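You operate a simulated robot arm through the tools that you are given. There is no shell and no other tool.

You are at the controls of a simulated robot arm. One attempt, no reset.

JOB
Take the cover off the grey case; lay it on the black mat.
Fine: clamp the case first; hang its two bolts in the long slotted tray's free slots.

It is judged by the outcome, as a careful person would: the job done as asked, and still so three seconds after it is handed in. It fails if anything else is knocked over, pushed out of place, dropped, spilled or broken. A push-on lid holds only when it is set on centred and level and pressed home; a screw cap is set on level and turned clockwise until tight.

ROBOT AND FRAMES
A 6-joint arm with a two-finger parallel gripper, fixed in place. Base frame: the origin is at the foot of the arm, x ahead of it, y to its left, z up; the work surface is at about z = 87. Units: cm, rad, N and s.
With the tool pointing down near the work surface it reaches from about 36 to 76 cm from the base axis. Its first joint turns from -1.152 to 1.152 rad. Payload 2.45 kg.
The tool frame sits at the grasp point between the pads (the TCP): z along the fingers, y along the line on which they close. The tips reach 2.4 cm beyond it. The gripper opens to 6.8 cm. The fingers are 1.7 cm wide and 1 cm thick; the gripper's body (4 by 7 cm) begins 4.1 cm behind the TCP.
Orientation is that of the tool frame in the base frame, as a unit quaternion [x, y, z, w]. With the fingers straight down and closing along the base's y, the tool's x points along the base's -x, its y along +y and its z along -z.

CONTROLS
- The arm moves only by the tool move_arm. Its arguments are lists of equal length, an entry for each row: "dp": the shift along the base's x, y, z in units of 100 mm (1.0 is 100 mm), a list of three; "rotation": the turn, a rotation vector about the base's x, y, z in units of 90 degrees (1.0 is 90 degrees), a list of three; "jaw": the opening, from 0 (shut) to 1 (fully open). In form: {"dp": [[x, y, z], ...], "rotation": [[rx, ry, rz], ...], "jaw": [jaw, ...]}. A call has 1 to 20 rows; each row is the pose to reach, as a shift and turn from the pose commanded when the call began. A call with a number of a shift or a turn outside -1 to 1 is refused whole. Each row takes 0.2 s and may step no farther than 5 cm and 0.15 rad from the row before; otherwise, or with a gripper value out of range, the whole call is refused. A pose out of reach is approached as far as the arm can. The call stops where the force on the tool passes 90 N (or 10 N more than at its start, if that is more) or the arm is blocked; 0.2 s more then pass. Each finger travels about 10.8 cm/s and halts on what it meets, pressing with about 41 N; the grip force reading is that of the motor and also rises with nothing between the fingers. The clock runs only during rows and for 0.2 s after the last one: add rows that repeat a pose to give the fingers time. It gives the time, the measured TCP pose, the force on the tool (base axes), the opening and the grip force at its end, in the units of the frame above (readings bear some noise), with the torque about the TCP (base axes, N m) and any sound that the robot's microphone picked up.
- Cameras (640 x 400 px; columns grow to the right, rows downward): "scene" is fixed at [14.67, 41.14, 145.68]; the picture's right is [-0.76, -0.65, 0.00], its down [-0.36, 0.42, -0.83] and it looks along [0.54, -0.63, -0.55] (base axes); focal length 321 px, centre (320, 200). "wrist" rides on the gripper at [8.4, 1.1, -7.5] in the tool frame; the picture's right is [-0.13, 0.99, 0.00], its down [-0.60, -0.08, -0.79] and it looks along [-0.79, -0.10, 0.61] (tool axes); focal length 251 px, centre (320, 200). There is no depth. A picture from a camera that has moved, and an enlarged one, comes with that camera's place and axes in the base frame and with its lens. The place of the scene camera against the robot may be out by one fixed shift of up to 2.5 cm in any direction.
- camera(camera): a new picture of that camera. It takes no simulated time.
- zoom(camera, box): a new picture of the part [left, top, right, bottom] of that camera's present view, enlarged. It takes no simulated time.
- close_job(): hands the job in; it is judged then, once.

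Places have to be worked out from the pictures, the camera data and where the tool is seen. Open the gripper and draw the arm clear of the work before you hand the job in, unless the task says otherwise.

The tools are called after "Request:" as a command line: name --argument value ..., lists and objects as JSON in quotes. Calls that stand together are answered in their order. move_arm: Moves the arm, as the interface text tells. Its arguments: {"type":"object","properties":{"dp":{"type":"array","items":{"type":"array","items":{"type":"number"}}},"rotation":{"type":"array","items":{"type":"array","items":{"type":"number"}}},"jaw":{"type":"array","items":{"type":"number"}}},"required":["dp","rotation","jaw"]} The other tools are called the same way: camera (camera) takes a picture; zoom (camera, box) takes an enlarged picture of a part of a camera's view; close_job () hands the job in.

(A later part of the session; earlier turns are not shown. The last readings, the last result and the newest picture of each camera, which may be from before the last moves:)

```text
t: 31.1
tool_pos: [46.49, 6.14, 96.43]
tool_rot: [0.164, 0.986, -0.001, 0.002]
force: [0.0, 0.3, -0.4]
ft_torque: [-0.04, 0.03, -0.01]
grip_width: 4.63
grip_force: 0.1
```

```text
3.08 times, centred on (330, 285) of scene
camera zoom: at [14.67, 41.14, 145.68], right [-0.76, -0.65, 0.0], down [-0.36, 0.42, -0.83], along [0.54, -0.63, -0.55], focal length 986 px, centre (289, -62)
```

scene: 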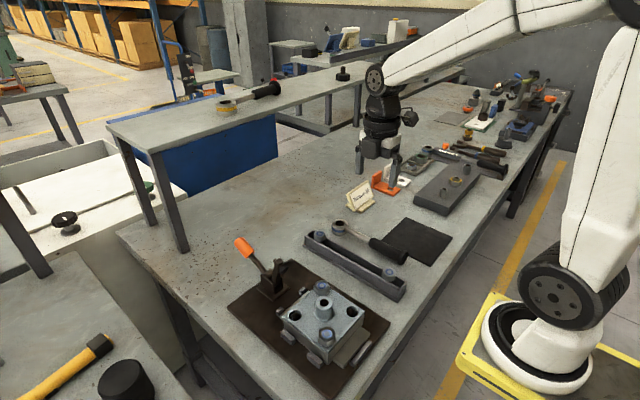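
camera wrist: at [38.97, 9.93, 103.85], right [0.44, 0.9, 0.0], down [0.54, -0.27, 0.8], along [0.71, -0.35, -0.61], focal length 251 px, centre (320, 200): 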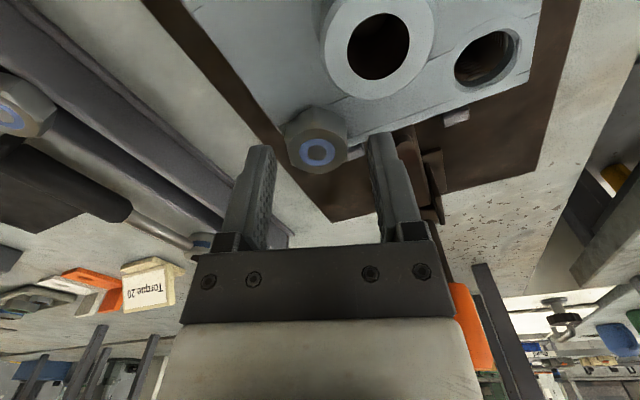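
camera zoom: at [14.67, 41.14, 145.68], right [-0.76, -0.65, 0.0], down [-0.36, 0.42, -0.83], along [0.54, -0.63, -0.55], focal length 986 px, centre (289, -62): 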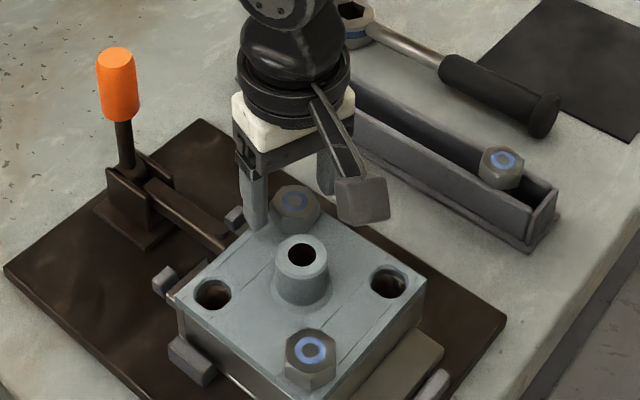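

The bolt is centred, and its ring ray gives (46.58, 6.15). I lower a bit more and close on the head.

Request:
move_arm --dp '[[0.003, 0.0, -0.04], [0.003, 0.0, -0.08], [0.003, 0.0, -0.08], [0.003, 0.0, -0.08], [0.003, 0.0, -0.08], [0.003, 0.0, -0.08]]' --rotation '[[0, 0, 0], [0, 0, 0], [0, 0, 0], [0, 0, 0], [0, 0, 0], [0, 0, 0]]' --jaw '[0.68, 0.68, 0.55, 0.45, 0.3, 0.3]'

Request:
camera --camera "wrist"

```text
t: 32.5
tool_pos: [46.55, 6.21, 95.63]
tool_rot: [0.163, 0.987, 0.0, 0.002]
force: [0.5, -0.6, -1.4]
ft_torque: [0.0, 0.04, -0.18]
grip_width: 2.9
grip_force: 41.0
```

```text
taken
camera wrist: at [39.0, 9.94, 103.09], right [0.44, 0.9, 0.0], down [0.54, -0.27, 0.79], along [0.71, -0.35, -0.61], focal length 251 px, centre (320, 200)
```

wrist: 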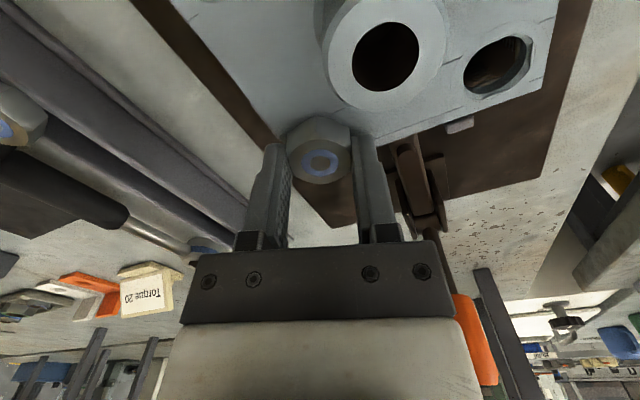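

The jaws hold the flats at 2.90 cm, centred. I try turning counter-clockwise a little and watch the torque.

Request:
move_arm --dp '[[0, 0, 0], [0, 0, 0], [0, 0, 0], [0, 0, 0]]' --rotation '[[0, 0, 0.04], [0, 0, 0.08], [0, 0, 0.12], [0, 0, 0.16]]' --jaw '[0.3, 0.3, 0.3, 0.3]'

Request:
camera --camera "wrist"

```text
t: 33.5
tool_pos: [46.51, 6.2, 95.46]
tool_rot: [0.038, 0.999, 0.0, 0.003]
force: [-3.1, 2.3, 5.2]
ft_torque: [0.07, 0.26, -0.02]
grip_width: 2.92
grip_force: 40.5
```

```text
taken
camera wrist: at [38.27, 7.85, 103.11], right [0.2, 0.98, 0.0], down [0.59, -0.12, 0.79], along [0.78, -0.16, -0.61], focal length 251 px, centre (320, 200)
```

wrist: 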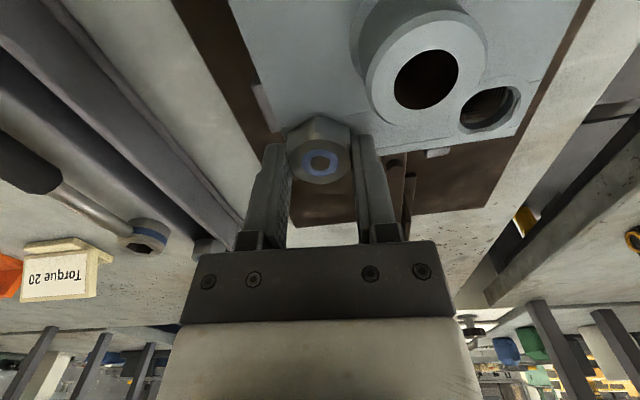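

The bolt turned with the jaws at almost no torque, so the fingers can unscrew it. I keep turning and let it rise slightly.

Request:
move_arm --dp '[[0, 0, 0.001], [0, 0, 0.002], [0, 0, 0.003], [0, 0, 0.004], [0, 0, 0.005], [0, 0, 0.006], [0, 0, 0.007], [0, 0, 0.008], [0, 0, 0.009], [0, 0, 0.01], [0, 0, 0.011]]' --rotation '[[0, 0, 0.08], [0, 0, 0.16], [0, 0, 0.24], [0, 0, 0.32], [0, 0, 0.4], [0, 0, 0.48], [0, 0, 0.56], [0, 0, 0.64], [0, 0, 0.72], [0, 0, 0.8], [0, 0, 0.88]]' --jaw '[0.3, 0.3, 0.3, 0.3, 0.3, 0.3, 0.3, 0.3, 0.3, 0.3, 0.3]'

Request:
camera --camera "wrist"

Request:
zoom --camera "scene" --box '[260, 220, 400, 350]'

```text
t: 35.9
tool_pos: [46.55, 6.13, 95.73]
tool_rot: [-0.609, 0.793, 0.001, 0.002]
force: [-5.2, -11.7, 29.1]
ft_torque: [-0.23, 0.09, 0.0]
grip_width: 2.92
grip_force: 41.1
```

```text
taken
camera wrist: at [43.36, -1.72, 103.25], right [-0.92, 0.38, 0.0], down [0.23, 0.56, 0.8], along [0.3, 0.73, -0.61], focal length 251 px, centre (320, 200)
```

wrist: 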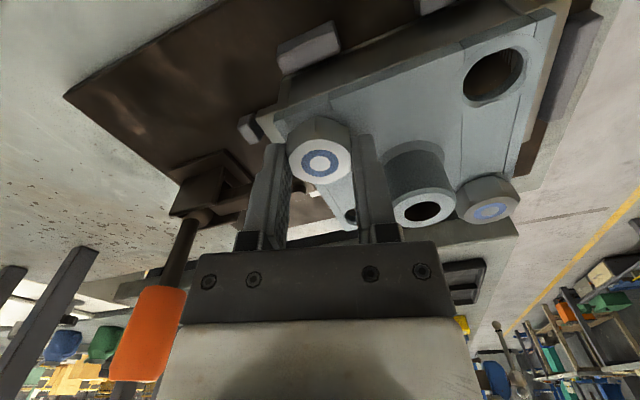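

```text
3.08 times, centred on (330, 285) of scene
camera zoom: at [14.6, 41.1, 145.7], right [-0.76, -0.65, 0.0], down [-0.36, 0.42, -0.83], along [0.54, -0.63, -0.55], focal length 986 px, centre (289, -62)
```

zoom: 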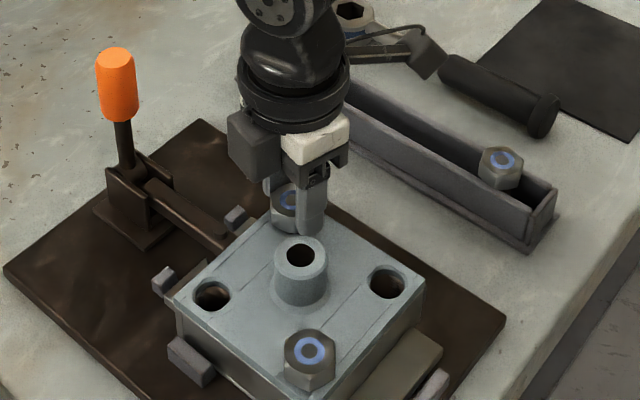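

The reading of +29 N upward means the bolt is climbing faster than I am raising the tool. I ease up by 0.2 cm to measure the compliance.

Request:
move_arm --dp '[[0, 0, 0.01], [0, 0, 0.02]]' --rotation '[[0, 0, 0], [0, 0, 0]]' --jaw '[0.3, 0.3]'

```text
t: 36.5
tool_pos: [46.54, 6.18, 95.69]
tool_rot: [-0.608, 0.794, 0.002, 0.0]
force: [0.8, -3.4, -8.1]
ft_torque: [-0.49, -0.36, 0.0]
grip_width: 2.9
grip_force: 40.8
```

Stiffness comes out near 185 N/cm, so the thread pitch is about 1 cm per turn. I continue turning another 63° with a matching rise.

Request:
move_arm --dp '[[0, 0, 0.002], [0, 0, 0.004], [0, 0, 0.006], [0, 0, 0.008], [0, 0, 0.011], [0, 0, 0.013], [0, 0, 0.015], [0, 0, 0.017]]' --rotation '[[0, 0, 0.0875], [0, 0, 0.175], [0, 0, 0.2625], [0, 0, 0.35], [0, 0, 0.4375], [0, 0, 0.525], [0, 0, 0.6125], [0, 0, 0.7]]' --jaw '[0.3, 0.3, 0.3, 0.3, 0.3, 0.3, 0.3, 0.3]'

Request:
camera --camera "wrist"

```text
t: 38.3
tool_pos: [46.52, 6.22, 96.13]
tool_rot: [0.934, -0.358, -0.001, -0.001]
force: [1.7, 2.2, -20.5]
ft_torque: [-0.58, -0.13, -0.01]
grip_width: 2.9
grip_force: 40.5
```

```text
taken
camera wrist: at [52.19, -0.26, 103.62], right [-0.76, -0.65, 0.0], down [-0.39, 0.46, 0.79], along [-0.52, 0.6, -0.61], focal length 251 px, centre (320, 200)
```

wrist: 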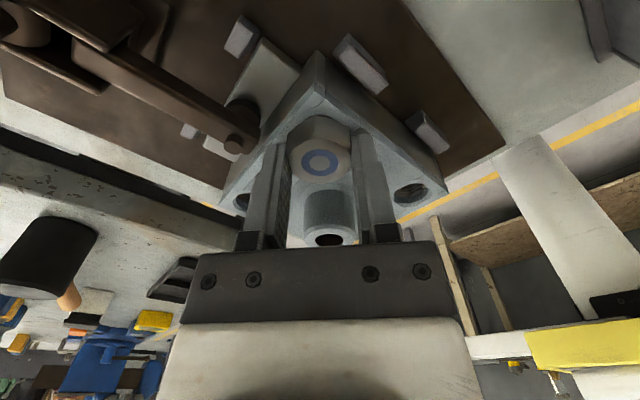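

I am now pulling up slightly, so the pitch is smaller than assumed. I rotate on without raising to relieve it.

Request:
move_arm --dp '[[0, 0, 0], [0, 0, 0], [0, 0, 0], [0, 0, 0]]' --rotation '[[0, 0, 0.09], [0, 0, 0.18], [0, 0, 0.27], [0, 0, 0.36]]' --jaw '[0.3, 0.3, 0.3, 0.3]'

```text
t: 39.3
tool_pos: [46.71, 6.1, 96.08]
tool_rot: [0.996, -0.084, 0.0, 0.0]
force: [-1.8, 0.1, -4.2]
ft_torque: [-0.02, 0.17, 0.01]
grip_width: 2.92
grip_force: 41.3
```

About 189° is done and the bolt has risen about 0.45 cm. I open the jaws, swing back 180° (the grip is symmetric) and take a second bite.

Request:
move_arm --dp '[[0, 0, 0], [0, 0, 0], [0, 0, 0], [0, 0, 0], [0, 0, 0], [0, 0, 0], [0, 0, 0], [0, 0, 0], [0, 0, 0], [0, 0, 0], [0, 0, 0], [0, 0, 0], [0, 0, 0], [0, 0, 0]]' --rotation '[[0, 0, 0], [0, 0, 0], [0, 0, -0.0833], [0, 0, -0.1667], [0, 0, -0.25], [0, 0, -0.3333], [0, 0, -0.4167], [0, 0, -0.5], [0, 0, -0.5833], [0, 0, -0.6667], [0, 0, -0.75], [0, 0, -0.8333], [0, 0, -0.9167], [0, 0, -1.0]]' --jaw '[0.58, 0.58, 0.58, 0.58, 0.58, 0.58, 0.58, 0.58, 0.58, 0.58, 0.58, 0.58, 0.58, 0.58]'

Request:
move_arm --dp '[[0, 0, 0], [0, 0, 0], [0, 0, 0], [0, 0, 0], [0, 0, 0], [0, 0, 0], [0, 0, 0], [0, 0, 0], [0, 0, 0], [0, 0, 0], [0, 0, 0], [0, 0, 0], [0, 0, 0], [0, 0, 0], [0, 0, 0]]' --rotation '[[0, 0, -0.0833], [0, 0, -0.1667], [0, 0, -0.25], [0, 0, -0.3333], [0, 0, -0.4167], [0, 0, -0.5], [0, 0, -0.5833], [0, 0, -0.6667], [0, 0, -0.75], [0, 0, -0.8333], [0, 0, -0.9167], [0, 0, -1.0], [0, 0, -1.0], [0, 0, -1.0], [0, 0, -1.0]]' --jaw '[0.58, 0.58, 0.58, 0.58, 0.58, 0.58, 0.58, 0.58, 0.58, 0.58, 0.58, 0.58, 0.4, 0.3, 0.3]'

Request:
camera --camera "wrist"

Request:
zoom --camera "scene" --box '[260, 220, 400, 350]'

```text
t: 42.3
tool_pos: [46.55, 6.21, 96.02]
tool_rot: [-0.644, 0.765, 0.001, 0.001]
force: [-0.5, 0.7, 1.0]
ft_torque: [-0.02, 0.01, 0.0]
grip_width: 3.91
grip_force: 0.1
```

```text
t: 45.5
tool_pos: [46.42, 6.12, 96.16]
tool_rot: [0.086, 0.996, -0.001, 0.002]
force: [-0.7, -0.6, 4.2]
ft_torque: [-0.03, 0.02, -0.02]
grip_width: 2.92
grip_force: 40.6
```

```text
taken
camera wrist: at [38.49, 8.65, 103.62], right [0.3, 0.96, 0.0], down [0.58, -0.18, 0.8], along [0.76, -0.23, -0.61], focal length 251 px, centre (320, 200)
```

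wrist: 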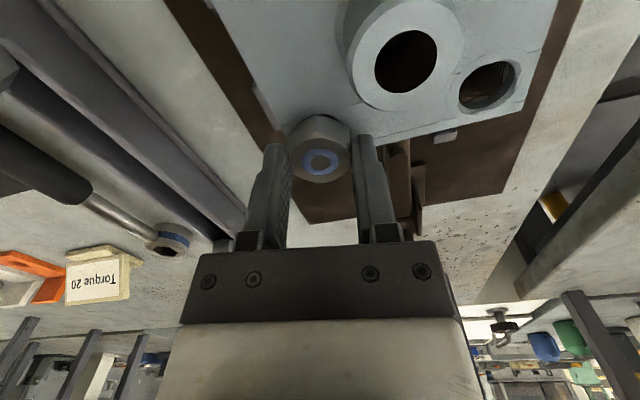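

```text
3.08 times, centred on (330, 285) of scene
camera zoom: at [14.66, 41.13, 145.69], right [-0.76, -0.65, 0.0], down [-0.36, 0.42, -0.83], along [0.54, -0.63, -0.55], focal length 986 px, centre (289, -62)
```

zoom: 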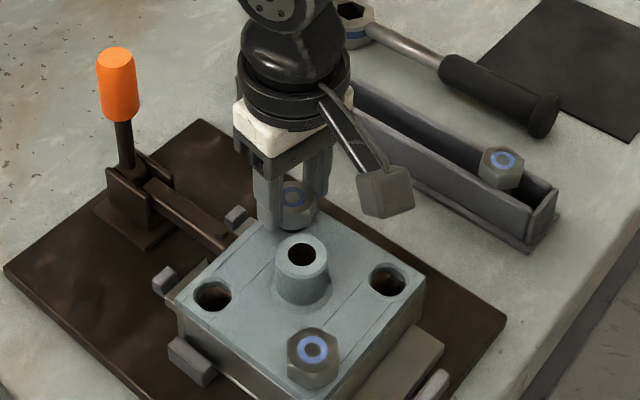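

The second grip is on the same flats. I turn another 90° with about 0.22 cm of rise.

Request:
move_arm --dp '[[0, 0, 0.002], [0, 0, 0.004], [0, 0, 0.006], [0, 0, 0.008], [0, 0, 0.01], [0, 0, 0.012], [0, 0, 0.014], [0, 0, 0.016], [0, 0, 0.018], [0, 0, 0.02], [0, 0, 0.021], [0, 0, 0.022]]' --rotation '[[0, 0, 0.0833], [0, 0, 0.1667], [0, 0, 0.25], [0, 0, 0.3333], [0, 0, 0.4167], [0, 0, 0.5], [0, 0, 0.5833], [0, 0, 0.6667], [0, 0, 0.75], [0, 0, 0.8333], [0, 0, 0.9167], [0, 0, 1.0]]' --jaw '[0.3, 0.3, 0.3, 0.3, 0.3, 0.3, 0.3, 0.3, 0.3, 0.3, 0.3, 0.3]'

```text
t: 48.1
tool_pos: [46.53, 6.08, 96.28]
tool_rot: [-0.646, 0.764, 0.001, 0.002]
force: [5.0, -7.2, 3.7]
ft_torque: [-0.2, -0.08, -0.02]
grip_width: 2.92
grip_force: 41.7
```

The force stays near zero with this rise, so I continue another 90°.

Request:
move_arm --dp '[[0, 0, 0.002], [0, 0, 0.004], [0, 0, 0.006], [0, 0, 0.008], [0, 0, 0.01], [0, 0, 0.012], [0, 0, 0.014], [0, 0, 0.016], [0, 0, 0.018], [0, 0, 0.02], [0, 0, 0.022], [0, 0, 0.024]]' --rotation '[[0, 0, 0.0833], [0, 0, 0.1667], [0, 0, 0.25], [0, 0, 0.3333], [0, 0, 0.4167], [0, 0, 0.5], [0, 0, 0.5833], [0, 0, 0.6667], [0, 0, 0.75], [0, 0, 0.8333], [0, 0, 0.9167], [0, 0, 1.0]]' --jaw '[0.3, 0.3, 0.3, 0.3, 0.3, 0.3, 0.3, 0.3, 0.3, 0.3, 0.3, 0.3]'

Request:
camera --camera "wrist"

Request:
zoom --camera "scene" --box '[260, 220, 400, 350]'

```text
t: 50.7
tool_pos: [46.58, 6.11, 96.41]
tool_rot: [0.997, -0.083, -0.001, 0.0]
force: [0.5, -0.4, -0.9]
ft_torque: [-0.01, 0.0, 0.01]
grip_width: 2.94
grip_force: 40.9
```

```text
taken
camera wrist: at [54.7, 3.66, 104.03], right [-0.29, -0.96, 0.0], down [-0.58, 0.18, 0.79], along [-0.76, 0.23, -0.61], focal length 251 px, centre (320, 200)
```

wrist: 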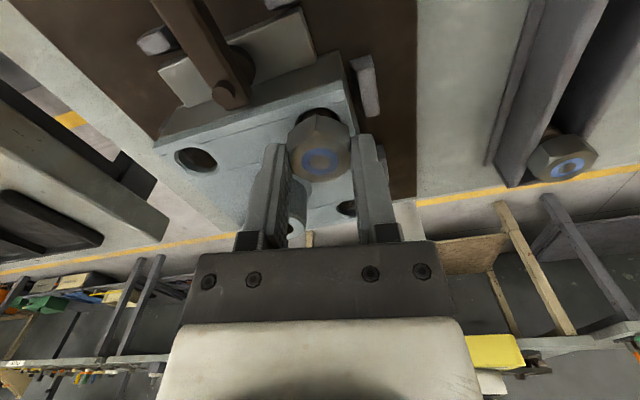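

```text
3.08 times, centred on (330, 285) of scene
camera zoom: at [14.67, 41.14, 145.68], right [-0.76, -0.65, 0.0], down [-0.36, 0.42, -0.83], along [0.54, -0.63, -0.55], focal length 986 px, centre (289, -62)
```

zoom: 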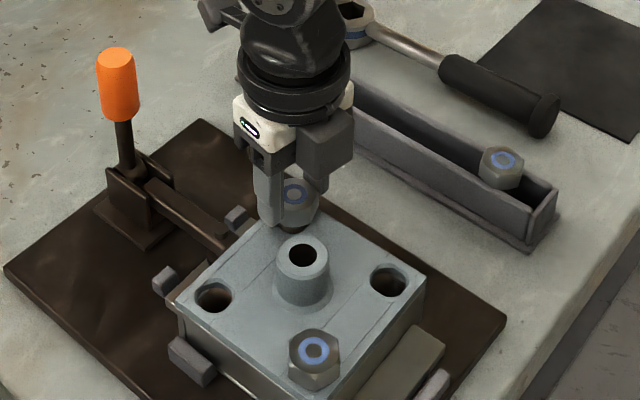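

All forces are near zero, so the bolt may be free of its thread. I lift gently to test.

Request:
move_arm --dp '[[0, 0, 0.02], [0, 0, 0.04], [0, 0, 0.06]]' --rotation '[[0, 0, 0], [0, 0, 0], [0, 0, 0]]' --jaw '[0.3, 0.3, 0.3]'

```text
t: 51.5
tool_pos: [46.52, 6.18, 97.16]
tool_rot: [0.996, -0.086, -0.001, 0.0]
force: [1.0, -0.2, -1.2]
ft_torque: [-0.01, -0.01, -0.02]
grip_width: 2.93
grip_force: 40.9
```

It is free. I lift straight up and look at the bolt's length.

Request:
move_arm --dp '[[0, 0, 0.2], [0, 0, 0.4], [0, 0, 0.6], [0, 0, 0.8]]' --rotation '[[0, 0, 0], [0, 0, 0], [0, 0, 0], [0, 0, 0]]' --jaw '[0.3, 0.3, 0.3, 0.3]'

Request:
camera --camera "wrist"

Request:
zoom --camera "scene" --box '[260, 200, 400, 330]'

```text
t: 52.5
tool_pos: [46.49, 6.28, 104.95]
tool_rot: [0.996, -0.086, -0.002, 0.0]
force: [-0.4, -0.1, -0.8]
ft_torque: [0.0, -0.01, 0.0]
grip_width: 2.93
grip_force: 40.7
```

```text
taken
camera wrist: at [54.67, 3.75, 112.54], right [-0.3, -0.96, 0.0], down [-0.58, 0.18, 0.79], along [-0.76, 0.23, -0.61], focal length 251 px, centre (320, 200)
```

wrist: 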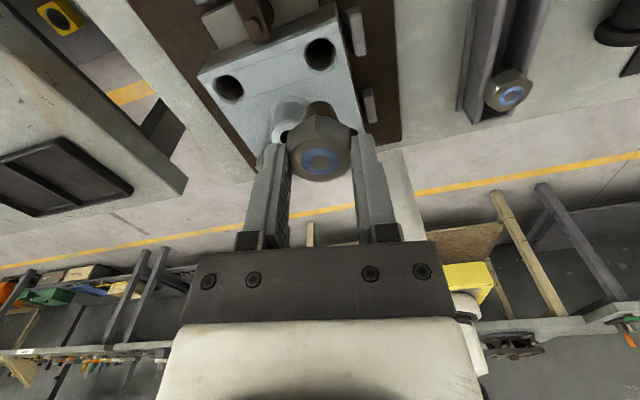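

```text
3.08 times, centred on (330, 265) of scene
camera zoom: at [14.67, 41.14, 145.68], right [-0.76, -0.65, 0.0], down [-0.36, 0.42, -0.83], along [0.54, -0.63, -0.55], focal length 986 px, centre (289, 0)
```

zoom: 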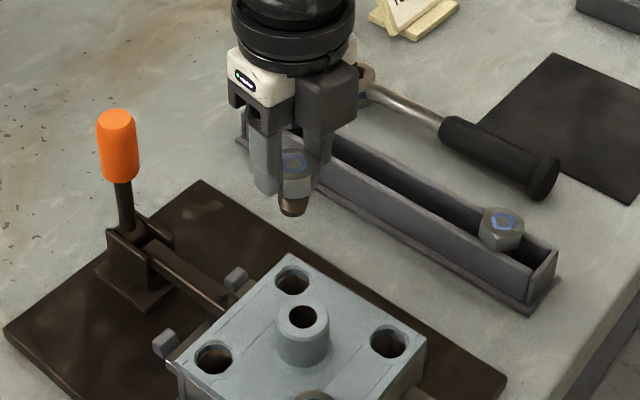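

The bolt is out, with a short shank about 2 cm long. I carry it over the tray and look at the slot from above.

Request:
move_arm --dp '[[0.13, -0.3, 0.1], [0.26, -0.6, 0.2], [0.4, -1.0, 0.2]]' --rotation '[[0, 0, 0.05], [0, 0, 0.1], [0, 0, 0.109]]' --jaw '[0.3, 0.3, 0.3]'

Request:
move_arm --dp '[[0.05, -0.25, 0], [0.12, -0.48, 0]]' --rotation '[[0, 0, 0], [0, 0, 0]]' --jaw '[0.3, 0.3]'

Request:
camera --camera "wrist"

Request:
zoom --camera "wrist" --box '[240, 0, 400, 120]'

Request:
zoom --camera "scene" --box '[280, 180, 420, 310]'

```text
t: 53.3
tool_pos: [50.01, 1.56, 106.15]
tool_rot: [1.0, -0.014, 0.001, 0.022]
force: [-0.2, -0.1, -1.3]
ft_torque: [-0.01, -0.01, -0.01]
grip_width: 2.92
grip_force: 41.1
out of reach, approached as far as the arm can: row 2, 3
```

```text
t: 53.9
tool_pos: [51.02, -0.46, 105.88]
tool_rot: [0.999, -0.025, 0.003, 0.034]
force: [0.2, 0.1, -0.7]
ft_torque: [0.03, 0.03, -0.04]
grip_width: 2.91
grip_force: 40.5
out of reach, approached as far as the arm can: row 1, 2
```

```text
taken
camera wrist: at [59.56, -1.42, 113.52], right [-0.18, -0.98, 0.07], down [-0.6, 0.16, 0.78], along [-0.78, 0.1, -0.62], focal length 251 px, centre (320, 200)
```

wrist: 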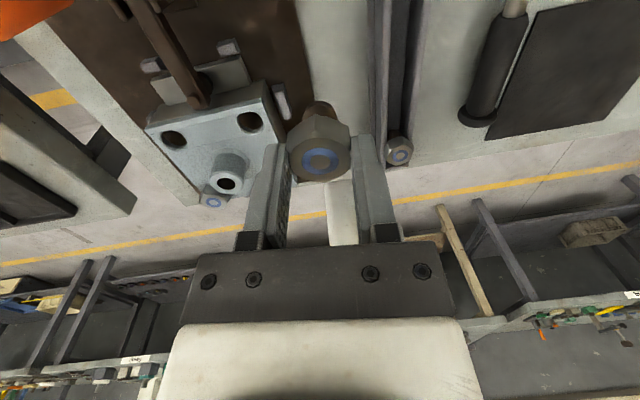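

```text
3.33 times, centred on (320, 60) of wrist
camera zoom: at [59.56, -1.42, 113.52], right [-0.18, -0.98, 0.07], down [-0.6, 0.16, 0.78], along [-0.78, 0.1, -0.62], focal length 838 px, centre (320, 667)
```

zoom: 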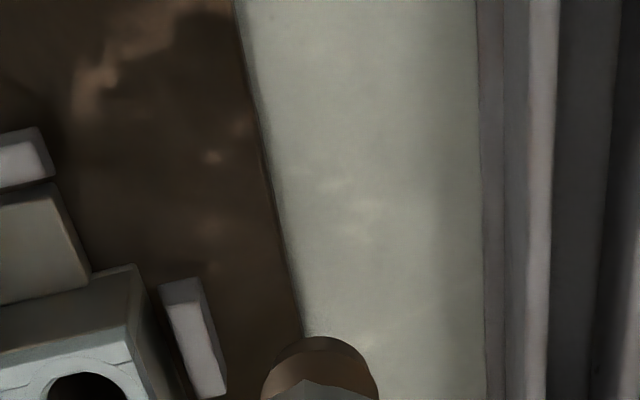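

```text
3.08 times, centred on (350, 245) of scene
camera zoom: at [14.67, 41.14, 145.68], right [-0.76, -0.65, 0.0], down [-0.36, 0.42, -0.83], along [0.54, -0.63, -0.55], focal length 986 px, centre (228, 62)
```

zoom: 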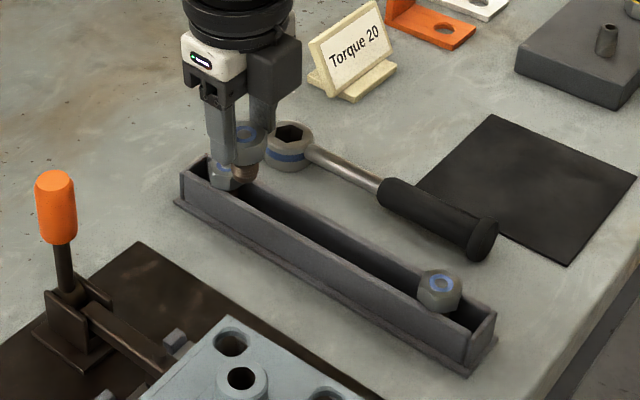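

The wrist joint reached its limit near yaw 177°. I turn back to yaw 90°, with the camera on the -y side, to place the bolt in the tray.

Request:
move_arm --dp '[[0, 0, 0], [0, 0, 0], [0, 0, 0], [0, 0, 0], [0, 0, 0], [0, 0, 0], [0, 0, 0], [0, 0, 0], [0, 0, 0], [0, 0, 0], [0, 0, 0], [0, 0, 0], [0, 0, 0]]' --rotation '[[0, 0, -0.0833], [0, 0, -0.1667], [0, 0, -0.25], [0, 0, -0.3333], [0, 0, -0.4167], [0, 0, -0.5], [0, 0, -0.5833], [0, 0, -0.6667], [0, 0, -0.75], [0, 0, -0.8333], [0, 0, -0.9167], [0, 0, -1.0], [0, 0, -1.0]]' --jaw '[0.3, 0.3, 0.3, 0.3, 0.3, 0.3, 0.3, 0.3, 0.3, 0.3, 0.3, 0.3, 0.3]'

Request:
camera --camera "wrist"

```text
t: 56.7
tool_pos: [51.08, -0.27, 105.76]
tool_rot: [-0.696, 0.717, 0.014, -0.017]
force: [-0.1, -0.5, -2.3]
ft_torque: [0.01, -0.01, 0.0]
grip_width: 2.94
grip_force: 41.3
```

```text
taken
camera wrist: at [50.11, -8.67, 113.51], right [-0.99, 0.16, 0.04], down [0.13, 0.6, 0.79], along [0.1, 0.78, -0.62], focal length 251 px, centre (320, 200)
```

wrist: 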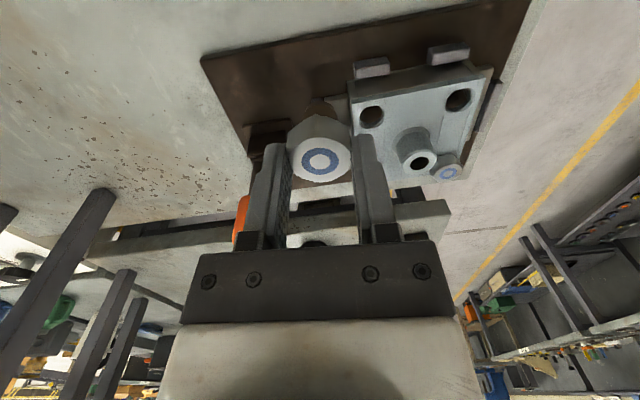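

I level the tool and move above the slot's free section near x≈51.7.

Request:
move_arm --dp '[[0.02, -0.28, 0], [0.04, -0.56, 0], [0.062, -0.82, 0], [0.062, -0.82, 0]]' --rotation '[[0.001, -0.01, 0.006], [0.002, -0.02, 0.012], [0.003, -0.028, 0.019], [0.003, -0.028, 0.019]]' --jaw '[0.3, 0.3, 0.3, 0.3]'

Request:
camera --camera "wrist"

Request:
zoom --camera "wrist" --box '[200, 20, 440, 170]'

```text
t: 57.7
tool_pos: [51.79, -8.46, 105.84]
tool_rot: [-0.707, 0.707, -0.001, 0.001]
force: [0.3, 0.7, -1.2]
ft_torque: [-0.01, 0.0, 0.01]
grip_width: 2.92
grip_force: 41.1
```

```text
taken
camera wrist: at [50.71, -16.87, 113.4], right [-0.99, 0.13, 0.0], down [0.08, 0.6, 0.79], along [0.1, 0.79, -0.61], focal length 251 px, centre (320, 200)
```

wrist: 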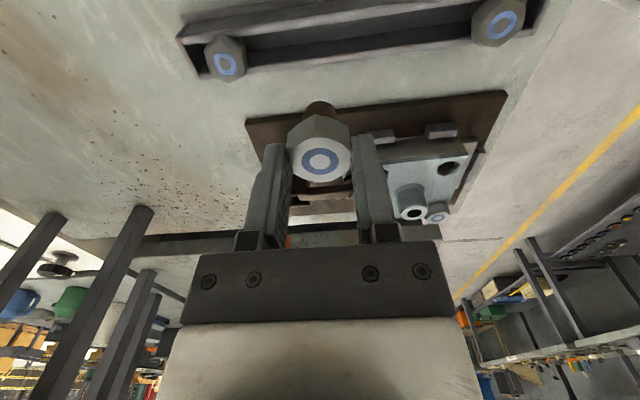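

```text
2.67 times, centred on (320, 95) of wrist
camera zoom: at [50.71, -16.87, 113.4], right [-0.99, 0.13, 0.0], down [0.08, 0.6, 0.79], along [0.1, 0.79, -0.61], focal length 670 px, centre (320, 480)
```

zoom: 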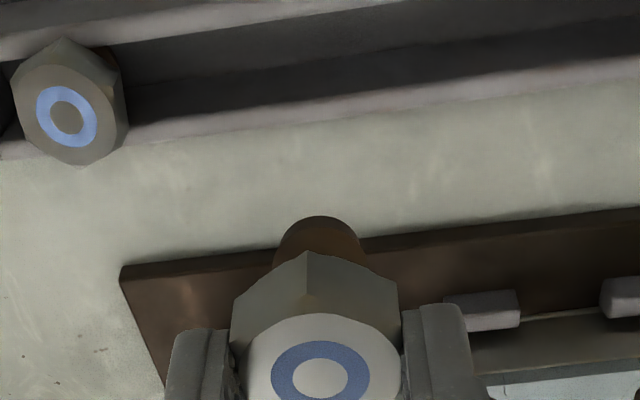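

Tray bolt heads top out at z≈92.6, the slot gap spans y≈-9.6 to -7.5 (centre -8.6), and the rail tops are near z=91.0. I shift to (52.5, -8.6) and lower the shank into the gap.

Request:
move_arm --dp '[[0.071, -0.014, -0.1], [0.071, -0.014, -0.4], [0.071, -0.014, -0.6], [0.071, -0.014, -0.75], [0.071, -0.014, -0.9]]' --rotation '[[0, 0, 0], [0, 0, 0], [0, 0, 0], [0, 0, 0], [0, 0, 0]]' --jaw '[0.3, 0.3, 0.3, 0.3, 0.3]'

Request:
camera --camera "wrist"

Request:
zoom --camera "scene" --box '[290, 200, 420, 310]'

```text
t: 58.9
tool_pos: [52.31, -8.78, 96.92]
tool_rot: [0.707, -0.707, 0.001, -0.001]
force: [0.4, 0.4, -1.9]
ft_torque: [-0.03, 0.02, 0.0]
grip_width: 2.91
grip_force: 41.2
```

```text
taken
camera wrist: at [51.31, -17.11, 104.45], right [-0.99, 0.13, 0.0], down [0.08, 0.6, 0.79], along [0.1, 0.79, -0.61], focal length 251 px, centre (320, 200)
```

wrist: 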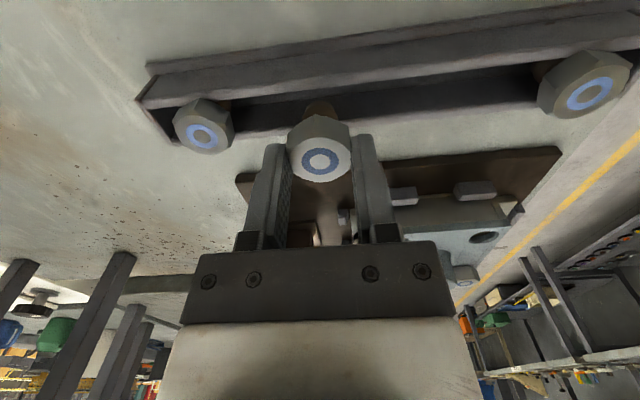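

```text
3.64 times, centred on (355, 255) of scene
camera zoom: at [14.67, 41.14, 145.68], right [-0.76, -0.65, 0.0], down [-0.36, 0.42, -0.83], along [0.54, -0.63, -0.55], focal length 1166 px, centre (193, 0)
```

zoom: 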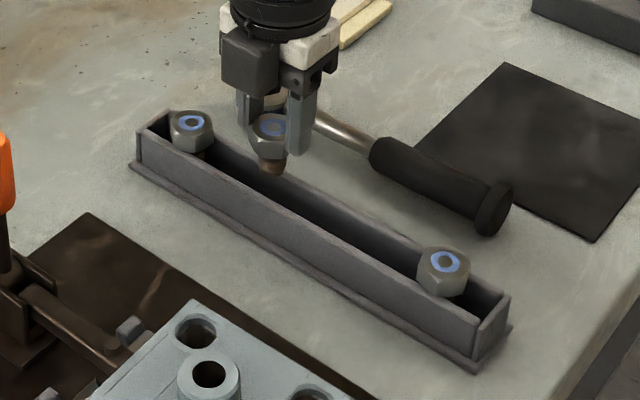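

The shank tip is just above the slot and slightly toward -y. I nudge +0.08 cm in y and lower in small steps.

Request:
move_arm --dp '[[0, 0.008, -0.04], [0, 0.008, -0.08], [0, 0.008, -0.12], [0, 0.008, -0.15]]' --rotation '[[0, 0, 0], [0, 0, 0], [0, 0, 0], [0, 0, 0]]' --jaw '[0.3, 0.3, 0.3, 0.3]'

Request:
camera --camera "wrist"

Request:
zoom --camera "scene" --box '[310, 210, 400, 290]'

```text
t: 59.9
tool_pos: [52.4, -8.69, 95.37]
tool_rot: [-0.707, 0.707, 0.001, 0.002]
force: [0.1, 0.0, -0.9]
ft_torque: [0.02, -0.02, 0.01]
grip_width: 2.93
grip_force: 40.6
```

```text
taken
camera wrist: at [51.35, -17.0, 102.86], right [-0.99, 0.13, 0.0], down [0.08, 0.6, 0.79], along [0.1, 0.79, -0.61], focal length 251 px, centre (320, 200)
```

wrist: 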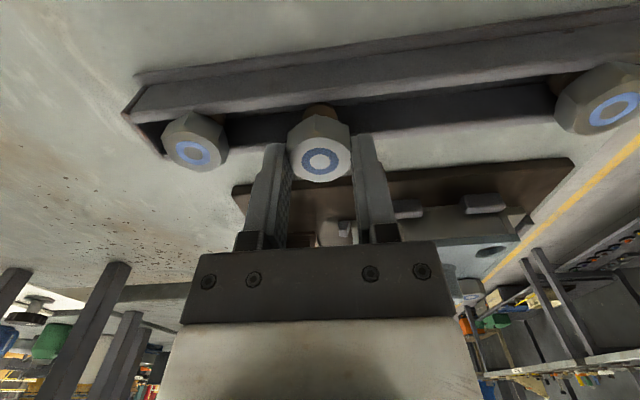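

```text
5.00 times, centred on (355, 250) of scene
camera zoom: at [14.67, 41.14, 145.68], right [-0.76, -0.65, 0.0], down [-0.36, 0.42, -0.83], along [0.54, -0.63, -0.55], focal length 1603 px, centre (145, -50)
```

zoom: 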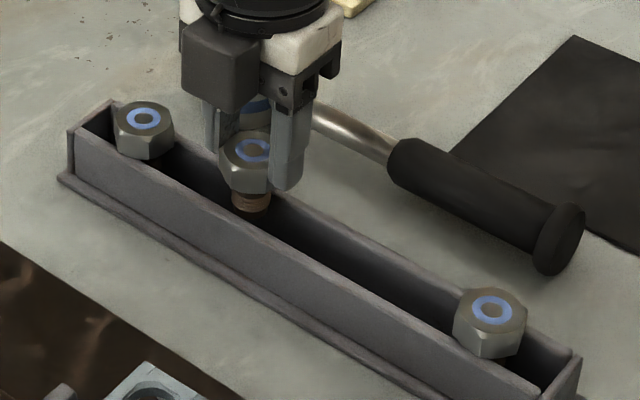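

The shank is entering the slot cleanly with no force. I continue down to seat the head on the rails.

Request:
move_arm --dp '[[0, 0, -0.03], [0, 0, -0.06], [0, 0, -0.09], [0, 0, -0.12]]' --rotation '[[0, 0, 0], [0, 0, 0], [0, 0, 0], [0, 0, 0]]' --jaw '[0.3, 0.3, 0.3, 0.3]'

Request:
camera --camera "wrist"

Request:
zoom --camera "scene" --box '[310, 210, 400, 290]'

```text
t: 60.9
tool_pos: [52.57, -8.74, 94.06]
tool_rot: [0.707, -0.707, 0.0, -0.001]
force: [-0.2, 0.7, -1.5]
ft_torque: [-0.01, 0.05, 0.0]
grip_width: 2.89
grip_force: 41.0
```

```text
taken
camera wrist: at [51.36, -16.97, 101.69], right [-0.99, 0.13, 0.0], down [0.08, 0.6, 0.79], along [0.1, 0.79, -0.61], focal length 251 px, centre (320, 200)
```

wrist: 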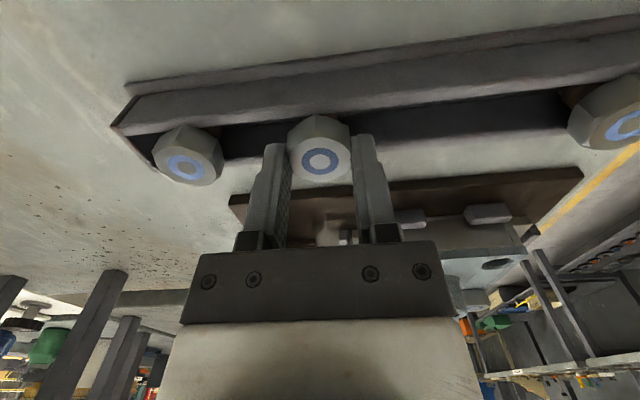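

```text
5.00 times, centred on (355, 250) of scene
camera zoom: at [14.67, 41.14, 145.68], right [-0.76, -0.65, 0.0], down [-0.36, 0.42, -0.83], along [0.54, -0.63, -0.55], focal length 1603 px, centre (145, -50)
```

zoom: 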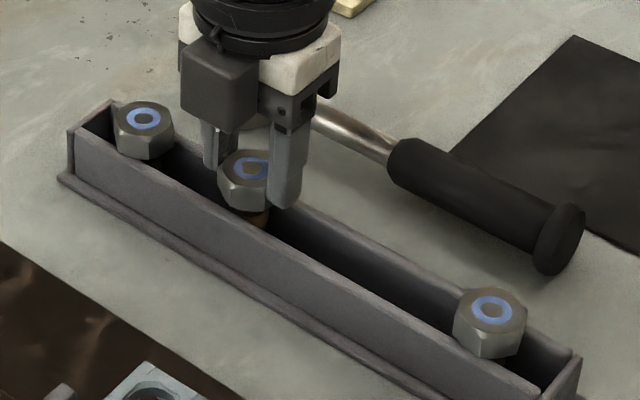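

The head is just above the rails. I make the final small steps to contact.

Request:
move_arm --dp '[[0, 0, -0.01], [0, 0, -0.02], [0, 0, -0.03]]' --rotation '[[0, 0, 0], [0, 0, 0], [0, 0, 0]]' --jaw '[0.3, 0.3, 0.3]'

```text
t: 61.7
tool_pos: [52.34, -8.58, 93.87]
tool_rot: [-0.707, 0.707, 0.0, 0.001]
force: [1.1, -0.3, -1.0]
ft_torque: [-0.03, -0.02, -0.04]
grip_width: 2.92
grip_force: 41.0
```

Request:
move_arm --dp '[[0, 0, -0.01], [0, 0, -0.02], [0, 0, -0.03]]' --rotation '[[0, 0, 0], [0, 0, 0], [0, 0, 0]]' --jaw '[0.3, 0.3, 0.3]'

Request:
zoom --camera "scene" --box '[310, 210, 400, 290]'

```text
t: 62.5
tool_pos: [52.29, -8.58, 93.49]
tool_rot: [-0.707, 0.707, 0.0, 0.002]
force: [-0.3, -0.3, 2.2]
ft_torque: [0.04, -0.01, 0.04]
grip_width: 2.89
grip_force: 41.3
```

```text
5.00 times, centred on (355, 250) of scene
camera zoom: at [14.66, 41.14, 145.68], right [-0.76, -0.65, 0.0], down [-0.36, 0.42, -0.83], along [0.54, -0.63, -0.55], focal length 1603 px, centre (145, -50)
```

zoom: 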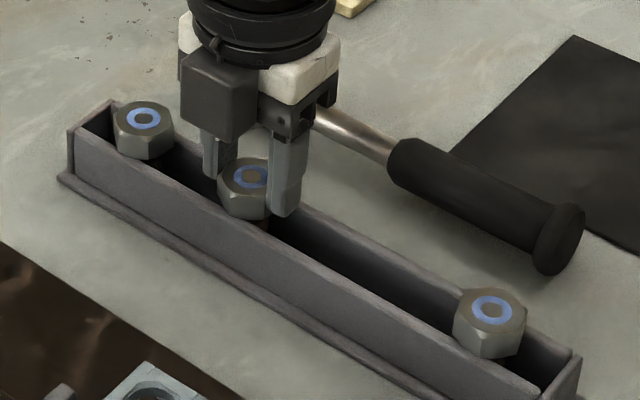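

Contact shows as +2 N, and its ring lies exactly on the line between the other two tray bolts. I release and rise.

Request:
move_arm --dp '[[0, 0, 0], [0, 0, 0], [0, 0, 0], [0, 0, 0.2], [0, 0, 0.5], [0, 0, 0.9]]' --rotation '[[0, 0, 0], [0, 0, 0], [0, 0, 0], [0, 0, 0], [0, 0, 0], [0, 0, 0]]' --jaw '[0.6, 0.6, 0.6, 0.6, 0.6, 0.6]'

Request:
camera --camera "wrist"

Request:
zoom --camera "scene" --box '[290, 210, 420, 310]'

```text
t: 63.9
tool_pos: [52.42, -8.74, 102.75]
tool_rot: [-0.707, 0.707, 0.001, 0.0]
force: [-0.2, -0.1, -0.2]
ft_torque: [-0.01, 0.01, -0.01]
grip_width: 4.07
grip_force: 0.0
```

```text
taken
camera wrist: at [51.47, -17.17, 110.25], right [-0.99, 0.13, 0.0], down [0.08, 0.6, 0.79], along [0.1, 0.79, -0.61], focal length 251 px, centre (320, 200)
```

wrist: 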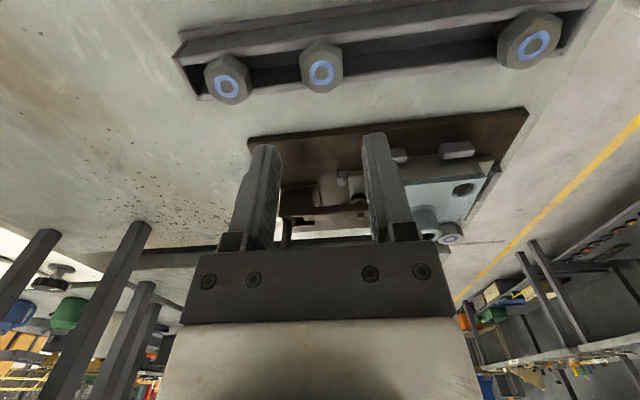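

```text
4.00 times, centred on (355, 260) of scene
camera zoom: at [14.67, 41.14, 145.68], right [-0.76, -0.65, 0.0], down [-0.36, 0.42, -0.83], along [0.54, -0.63, -0.55], focal length 1282 px, centre (180, -40)
```

zoom: 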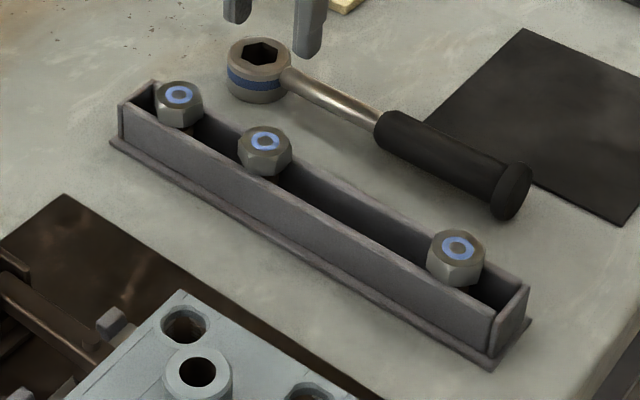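

Bolt 1 hangs in the tray. I go to bolt 2 and turn the jaws to yaw ≈15° to match its flats.

Request:
move_arm --dp '[[-0.1, 0.18, 0.1], [-0.2, 0.36, 0.2], [-0.3, 0.54, 0.3], [-0.4, 0.72, 0.3], [-0.5, 0.9, 0.3]]' --rotation '[[0, 0, -0.083], [0, 0, -0.166], [0, 0, -0.249], [0, 0, -0.332], [0, 0, -0.415]]' --jaw '[0.7, 0.7, 0.7, 0.7, 0.7]'

Request:
move_arm --dp '[[-0.1, 0.18, 0], [-0.2, 0.36, 0], [-0.3, 0.54, 0], [-0.4, 0.72, 0], [-0.5, 0.9, 0]]' --rotation '[[0, 0, -0.083], [0, 0, -0.166], [0, 0, -0.249], [0, 0, -0.332], [0, 0, -0.414]]' --jaw '[0.7, 0.7, 0.7, 0.7, 0.7]'

Request:
move_arm --dp '[[-0.2, 0.25, -0.1], [-0.39, 0.49, -0.25]]' --rotation '[[0, 0, 0], [0, 0, 0]]' --jaw '[0.7, 0.7]'

Request:
camera --camera "wrist"

Request:
zoom --camera "wrist" --box '[280, 40, 360, 120]'

```text
t: 65.1
tool_pos: [47.29, 0.57, 105.69]
tool_rot: [-0.443, 0.897, 0.0, 0.001]
force: [-0.6, 0.1, 0.7]
ft_torque: [-0.01, -0.02, -0.01]
grip_width: 4.73
grip_force: 0.0
```

```text
t: 66.3
tool_pos: [42.44, 9.59, 105.65]
tool_rot: [-0.133, 0.991, -0.001, 0.0]
force: [-0.7, 1.1, 0.9]
ft_torque: [0.02, 0.01, -0.01]
grip_width: 4.75
grip_force: 0.0
```

```text
t: 66.9
tool_pos: [38.48, 14.6, 103.22]
tool_rot: [-0.132, 0.991, 0.0, 0.002]
force: [0.2, 0.1, -0.4]
ft_torque: [-0.04, -0.01, 0.02]
grip_width: 4.77
grip_force: 0.1
```

```text
taken
camera wrist: at [30.19, 13.44, 110.74], right [-0.14, 0.99, 0.0], down [0.6, 0.08, 0.79], along [0.79, 0.11, -0.61], focal length 251 px, centre (320, 200)
```

wrist: 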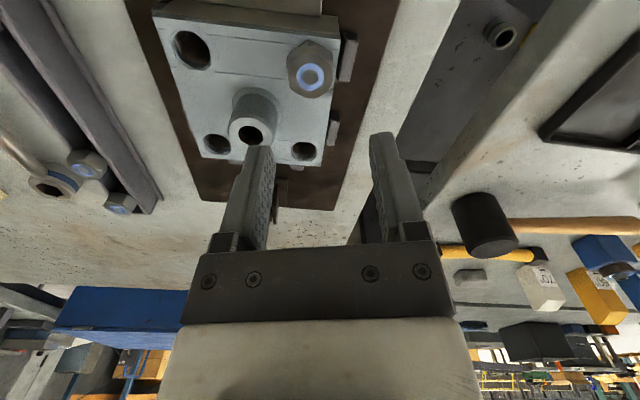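

```text
5.00 times, centred on (320, 80) of wrist
camera zoom: at [30.19, 13.44, 110.74], right [-0.14, 0.99, 0.0], down [0.6, 0.08, 0.79], along [0.79, 0.11, -0.61], focal length 1257 px, centre (320, 800)
```

zoom: 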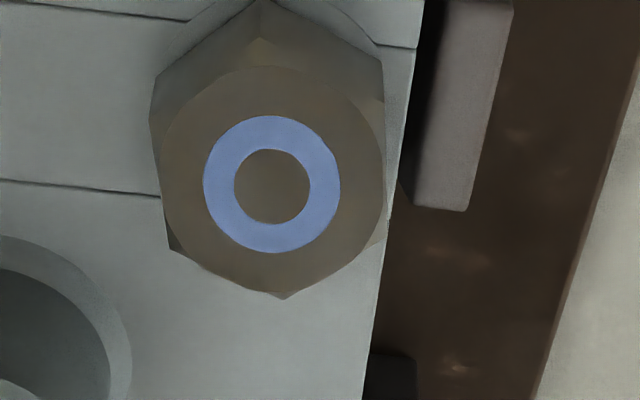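

Bolt 2 is at (38.45, 14.0), and its flats match the jaw direction. I shift -0.6 cm in y, lower and close.

Request:
move_arm --dp '[[-0.008, -0.058, -0.1], [-0.008, -0.058, -0.35], [-0.008, -0.058, -0.55], [-0.008, -0.058, -0.66]]' --rotation '[[0, 0, 0], [0, 0, 0], [0, 0, 0], [0, 0, 0]]' --jaw '[0.68, 0.68, 0.68, 0.68]'

Request:
camera --camera "wrist"

Request:
zoom --camera "scene" --box '[260, 250, 390, 380]'

```text
t: 67.9
tool_pos: [38.42, 13.76, 96.44]
tool_rot: [-0.133, 0.991, 0.0, 0.001]
force: [0.2, 0.6, 0.0]
ft_torque: [0.02, 0.03, -0.04]
grip_width: 4.63
grip_force: 0.0
```

```text
taken
camera wrist: at [30.1, 12.66, 103.95], right [-0.14, 0.99, 0.0], down [0.6, 0.08, 0.79], along [0.79, 0.11, -0.61], focal length 251 px, centre (320, 200)
```

wrist: 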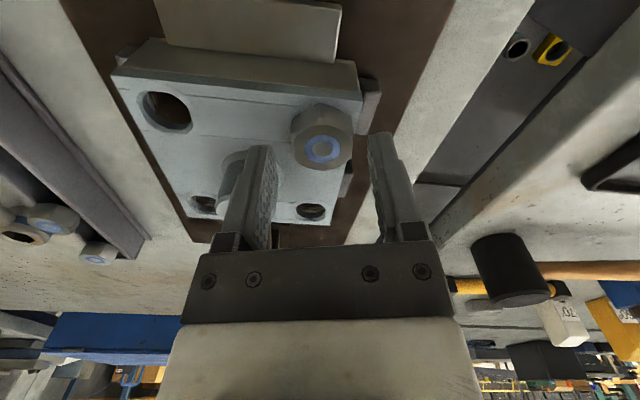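

```text
3.08 times, centred on (325, 315) of scene
camera zoom: at [14.67, 41.14, 145.68], right [-0.76, -0.65, 0.0], down [-0.36, 0.42, -0.83], along [0.54, -0.63, -0.55], focal length 986 px, centre (305, -154)
```

zoom: 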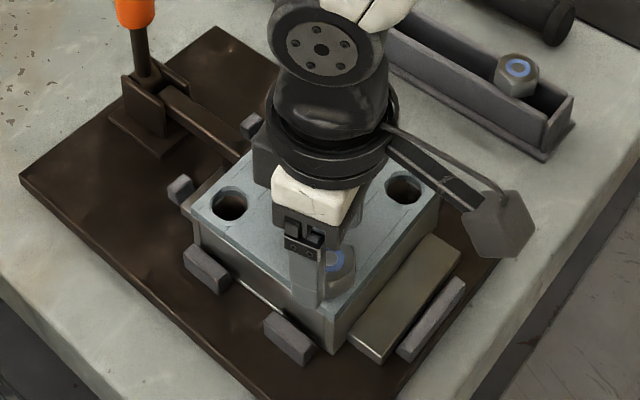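

The ring reads (38.47, 13.93), so I shift +0.13 cm in y, lower the last bit and grip.

Request:
move_arm --dp '[[0.002, 0.013, -0.04], [0.002, 0.013, -0.08], [0.002, 0.013, -0.08], [0.002, 0.013, -0.08], [0.002, 0.013, -0.08], [0.002, 0.013, -0.08]]' --rotation '[[0, 0, 0], [0, 0, 0], [0, 0, 0], [0, 0, 0], [0, 0, 0], [0, 0, 0]]' --jaw '[0.68, 0.68, 0.55, 0.45, 0.3, 0.3]'

Request:
camera --camera "wrist"

```text
t: 69.3
tool_pos: [38.57, 13.85, 95.75]
tool_rot: [-0.134, 0.991, 0.0, 0.002]
force: [-3.5, 9.8, -0.5]
ft_torque: [0.31, 0.12, -0.33]
grip_width: 2.98
grip_force: 41.3
```

```text
taken
camera wrist: at [30.15, 12.78, 103.24], right [-0.14, 0.99, 0.0], down [0.6, 0.08, 0.79], along [0.79, 0.11, -0.61], focal length 251 px, centre (320, 200)
```

wrist: 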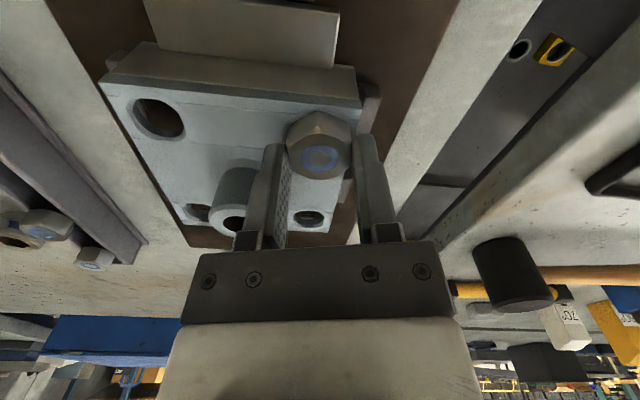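

Gripped at 2.98 cm with only a small side force. I turn counter-clockwise 90° with the same rise.

Request:
move_arm --dp '[[0, 0.003, 0.0], [0, 0.005, 0.002], [0, 0.005, 0.004], [0, 0.005, 0.006], [0, 0.005, 0.008], [0, 0.005, 0.01], [0, 0.005, 0.012], [0, 0.005, 0.014], [0, 0.005, 0.016], [0, 0.005, 0.018], [0, 0.005, 0.02], [0, 0.005, 0.022]]' --rotation '[[0, 0, 0.0833], [0, 0, 0.1667], [0, 0, 0.25], [0, 0, 0.3333], [0, 0, 0.4167], [0, 0, 0.5], [0, 0, 0.5833], [0, 0, 0.6667], [0, 0, 0.75], [0, 0, 0.8333], [0, 0, 0.9167], [0, 0, 1.0]]' --jaw '[0.3, 0.3, 0.3, 0.3, 0.3, 0.3, 0.3, 0.3, 0.3, 0.3, 0.3, 0.3]'

Request:
camera --camera "wrist"

```text
t: 71.9
tool_pos: [38.43, 13.78, 95.86]
tool_rot: [0.796, -0.606, 0.0, -0.001]
force: [1.2, 13.4, -6.3]
ft_torque: [1.24, 0.12, -0.01]
grip_width: 2.92
grip_force: 41.2
```

```text
taken
camera wrist: at [39.73, 5.55, 103.46], right [-0.99, -0.14, 0.0], down [-0.09, 0.6, 0.79], along [-0.11, 0.79, -0.61], focal length 251 px, centre (320, 200)
```

wrist: 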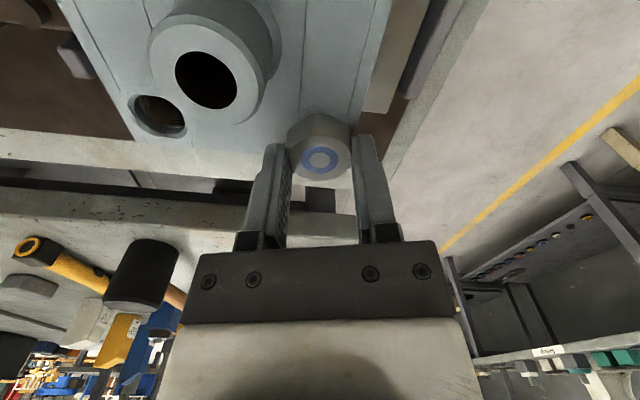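

It turned cleanly. I continue with another 81° turn, shifting slightly in +y to relieve the side load.

Request:
move_arm --dp '[[0, 0.003, 0.002], [0, 0.005, 0.004], [0, 0.005, 0.006], [0, 0.005, 0.008], [0, 0.005, 0.01], [0, 0.005, 0.012], [0, 0.005, 0.014], [0, 0.005, 0.016], [0, 0.005, 0.018], [0, 0.005, 0.02], [0, 0.005, 0.021]]' --rotation '[[0, 0, 0.082], [0, 0, 0.164], [0, 0, 0.246], [0, 0, 0.328], [0, 0, 0.41], [0, 0, 0.492], [0, 0, 0.574], [0, 0, 0.656], [0, 0, 0.738], [0, 0, 0.82], [0, 0, 0.9]]' --jaw '[0.3, 0.3, 0.3, 0.3, 0.3, 0.3, 0.3, 0.3, 0.3, 0.3, 0.3]'

```text
t: 74.3
tool_pos: [38.34, 13.95, 95.99]
tool_rot: [0.998, 0.057, -0.001, 0.0]
force: [-5.1, -0.5, 9.0]
ft_torque: [0.03, -0.24, 0.0]
grip_width: 2.9
grip_force: 40.7
```

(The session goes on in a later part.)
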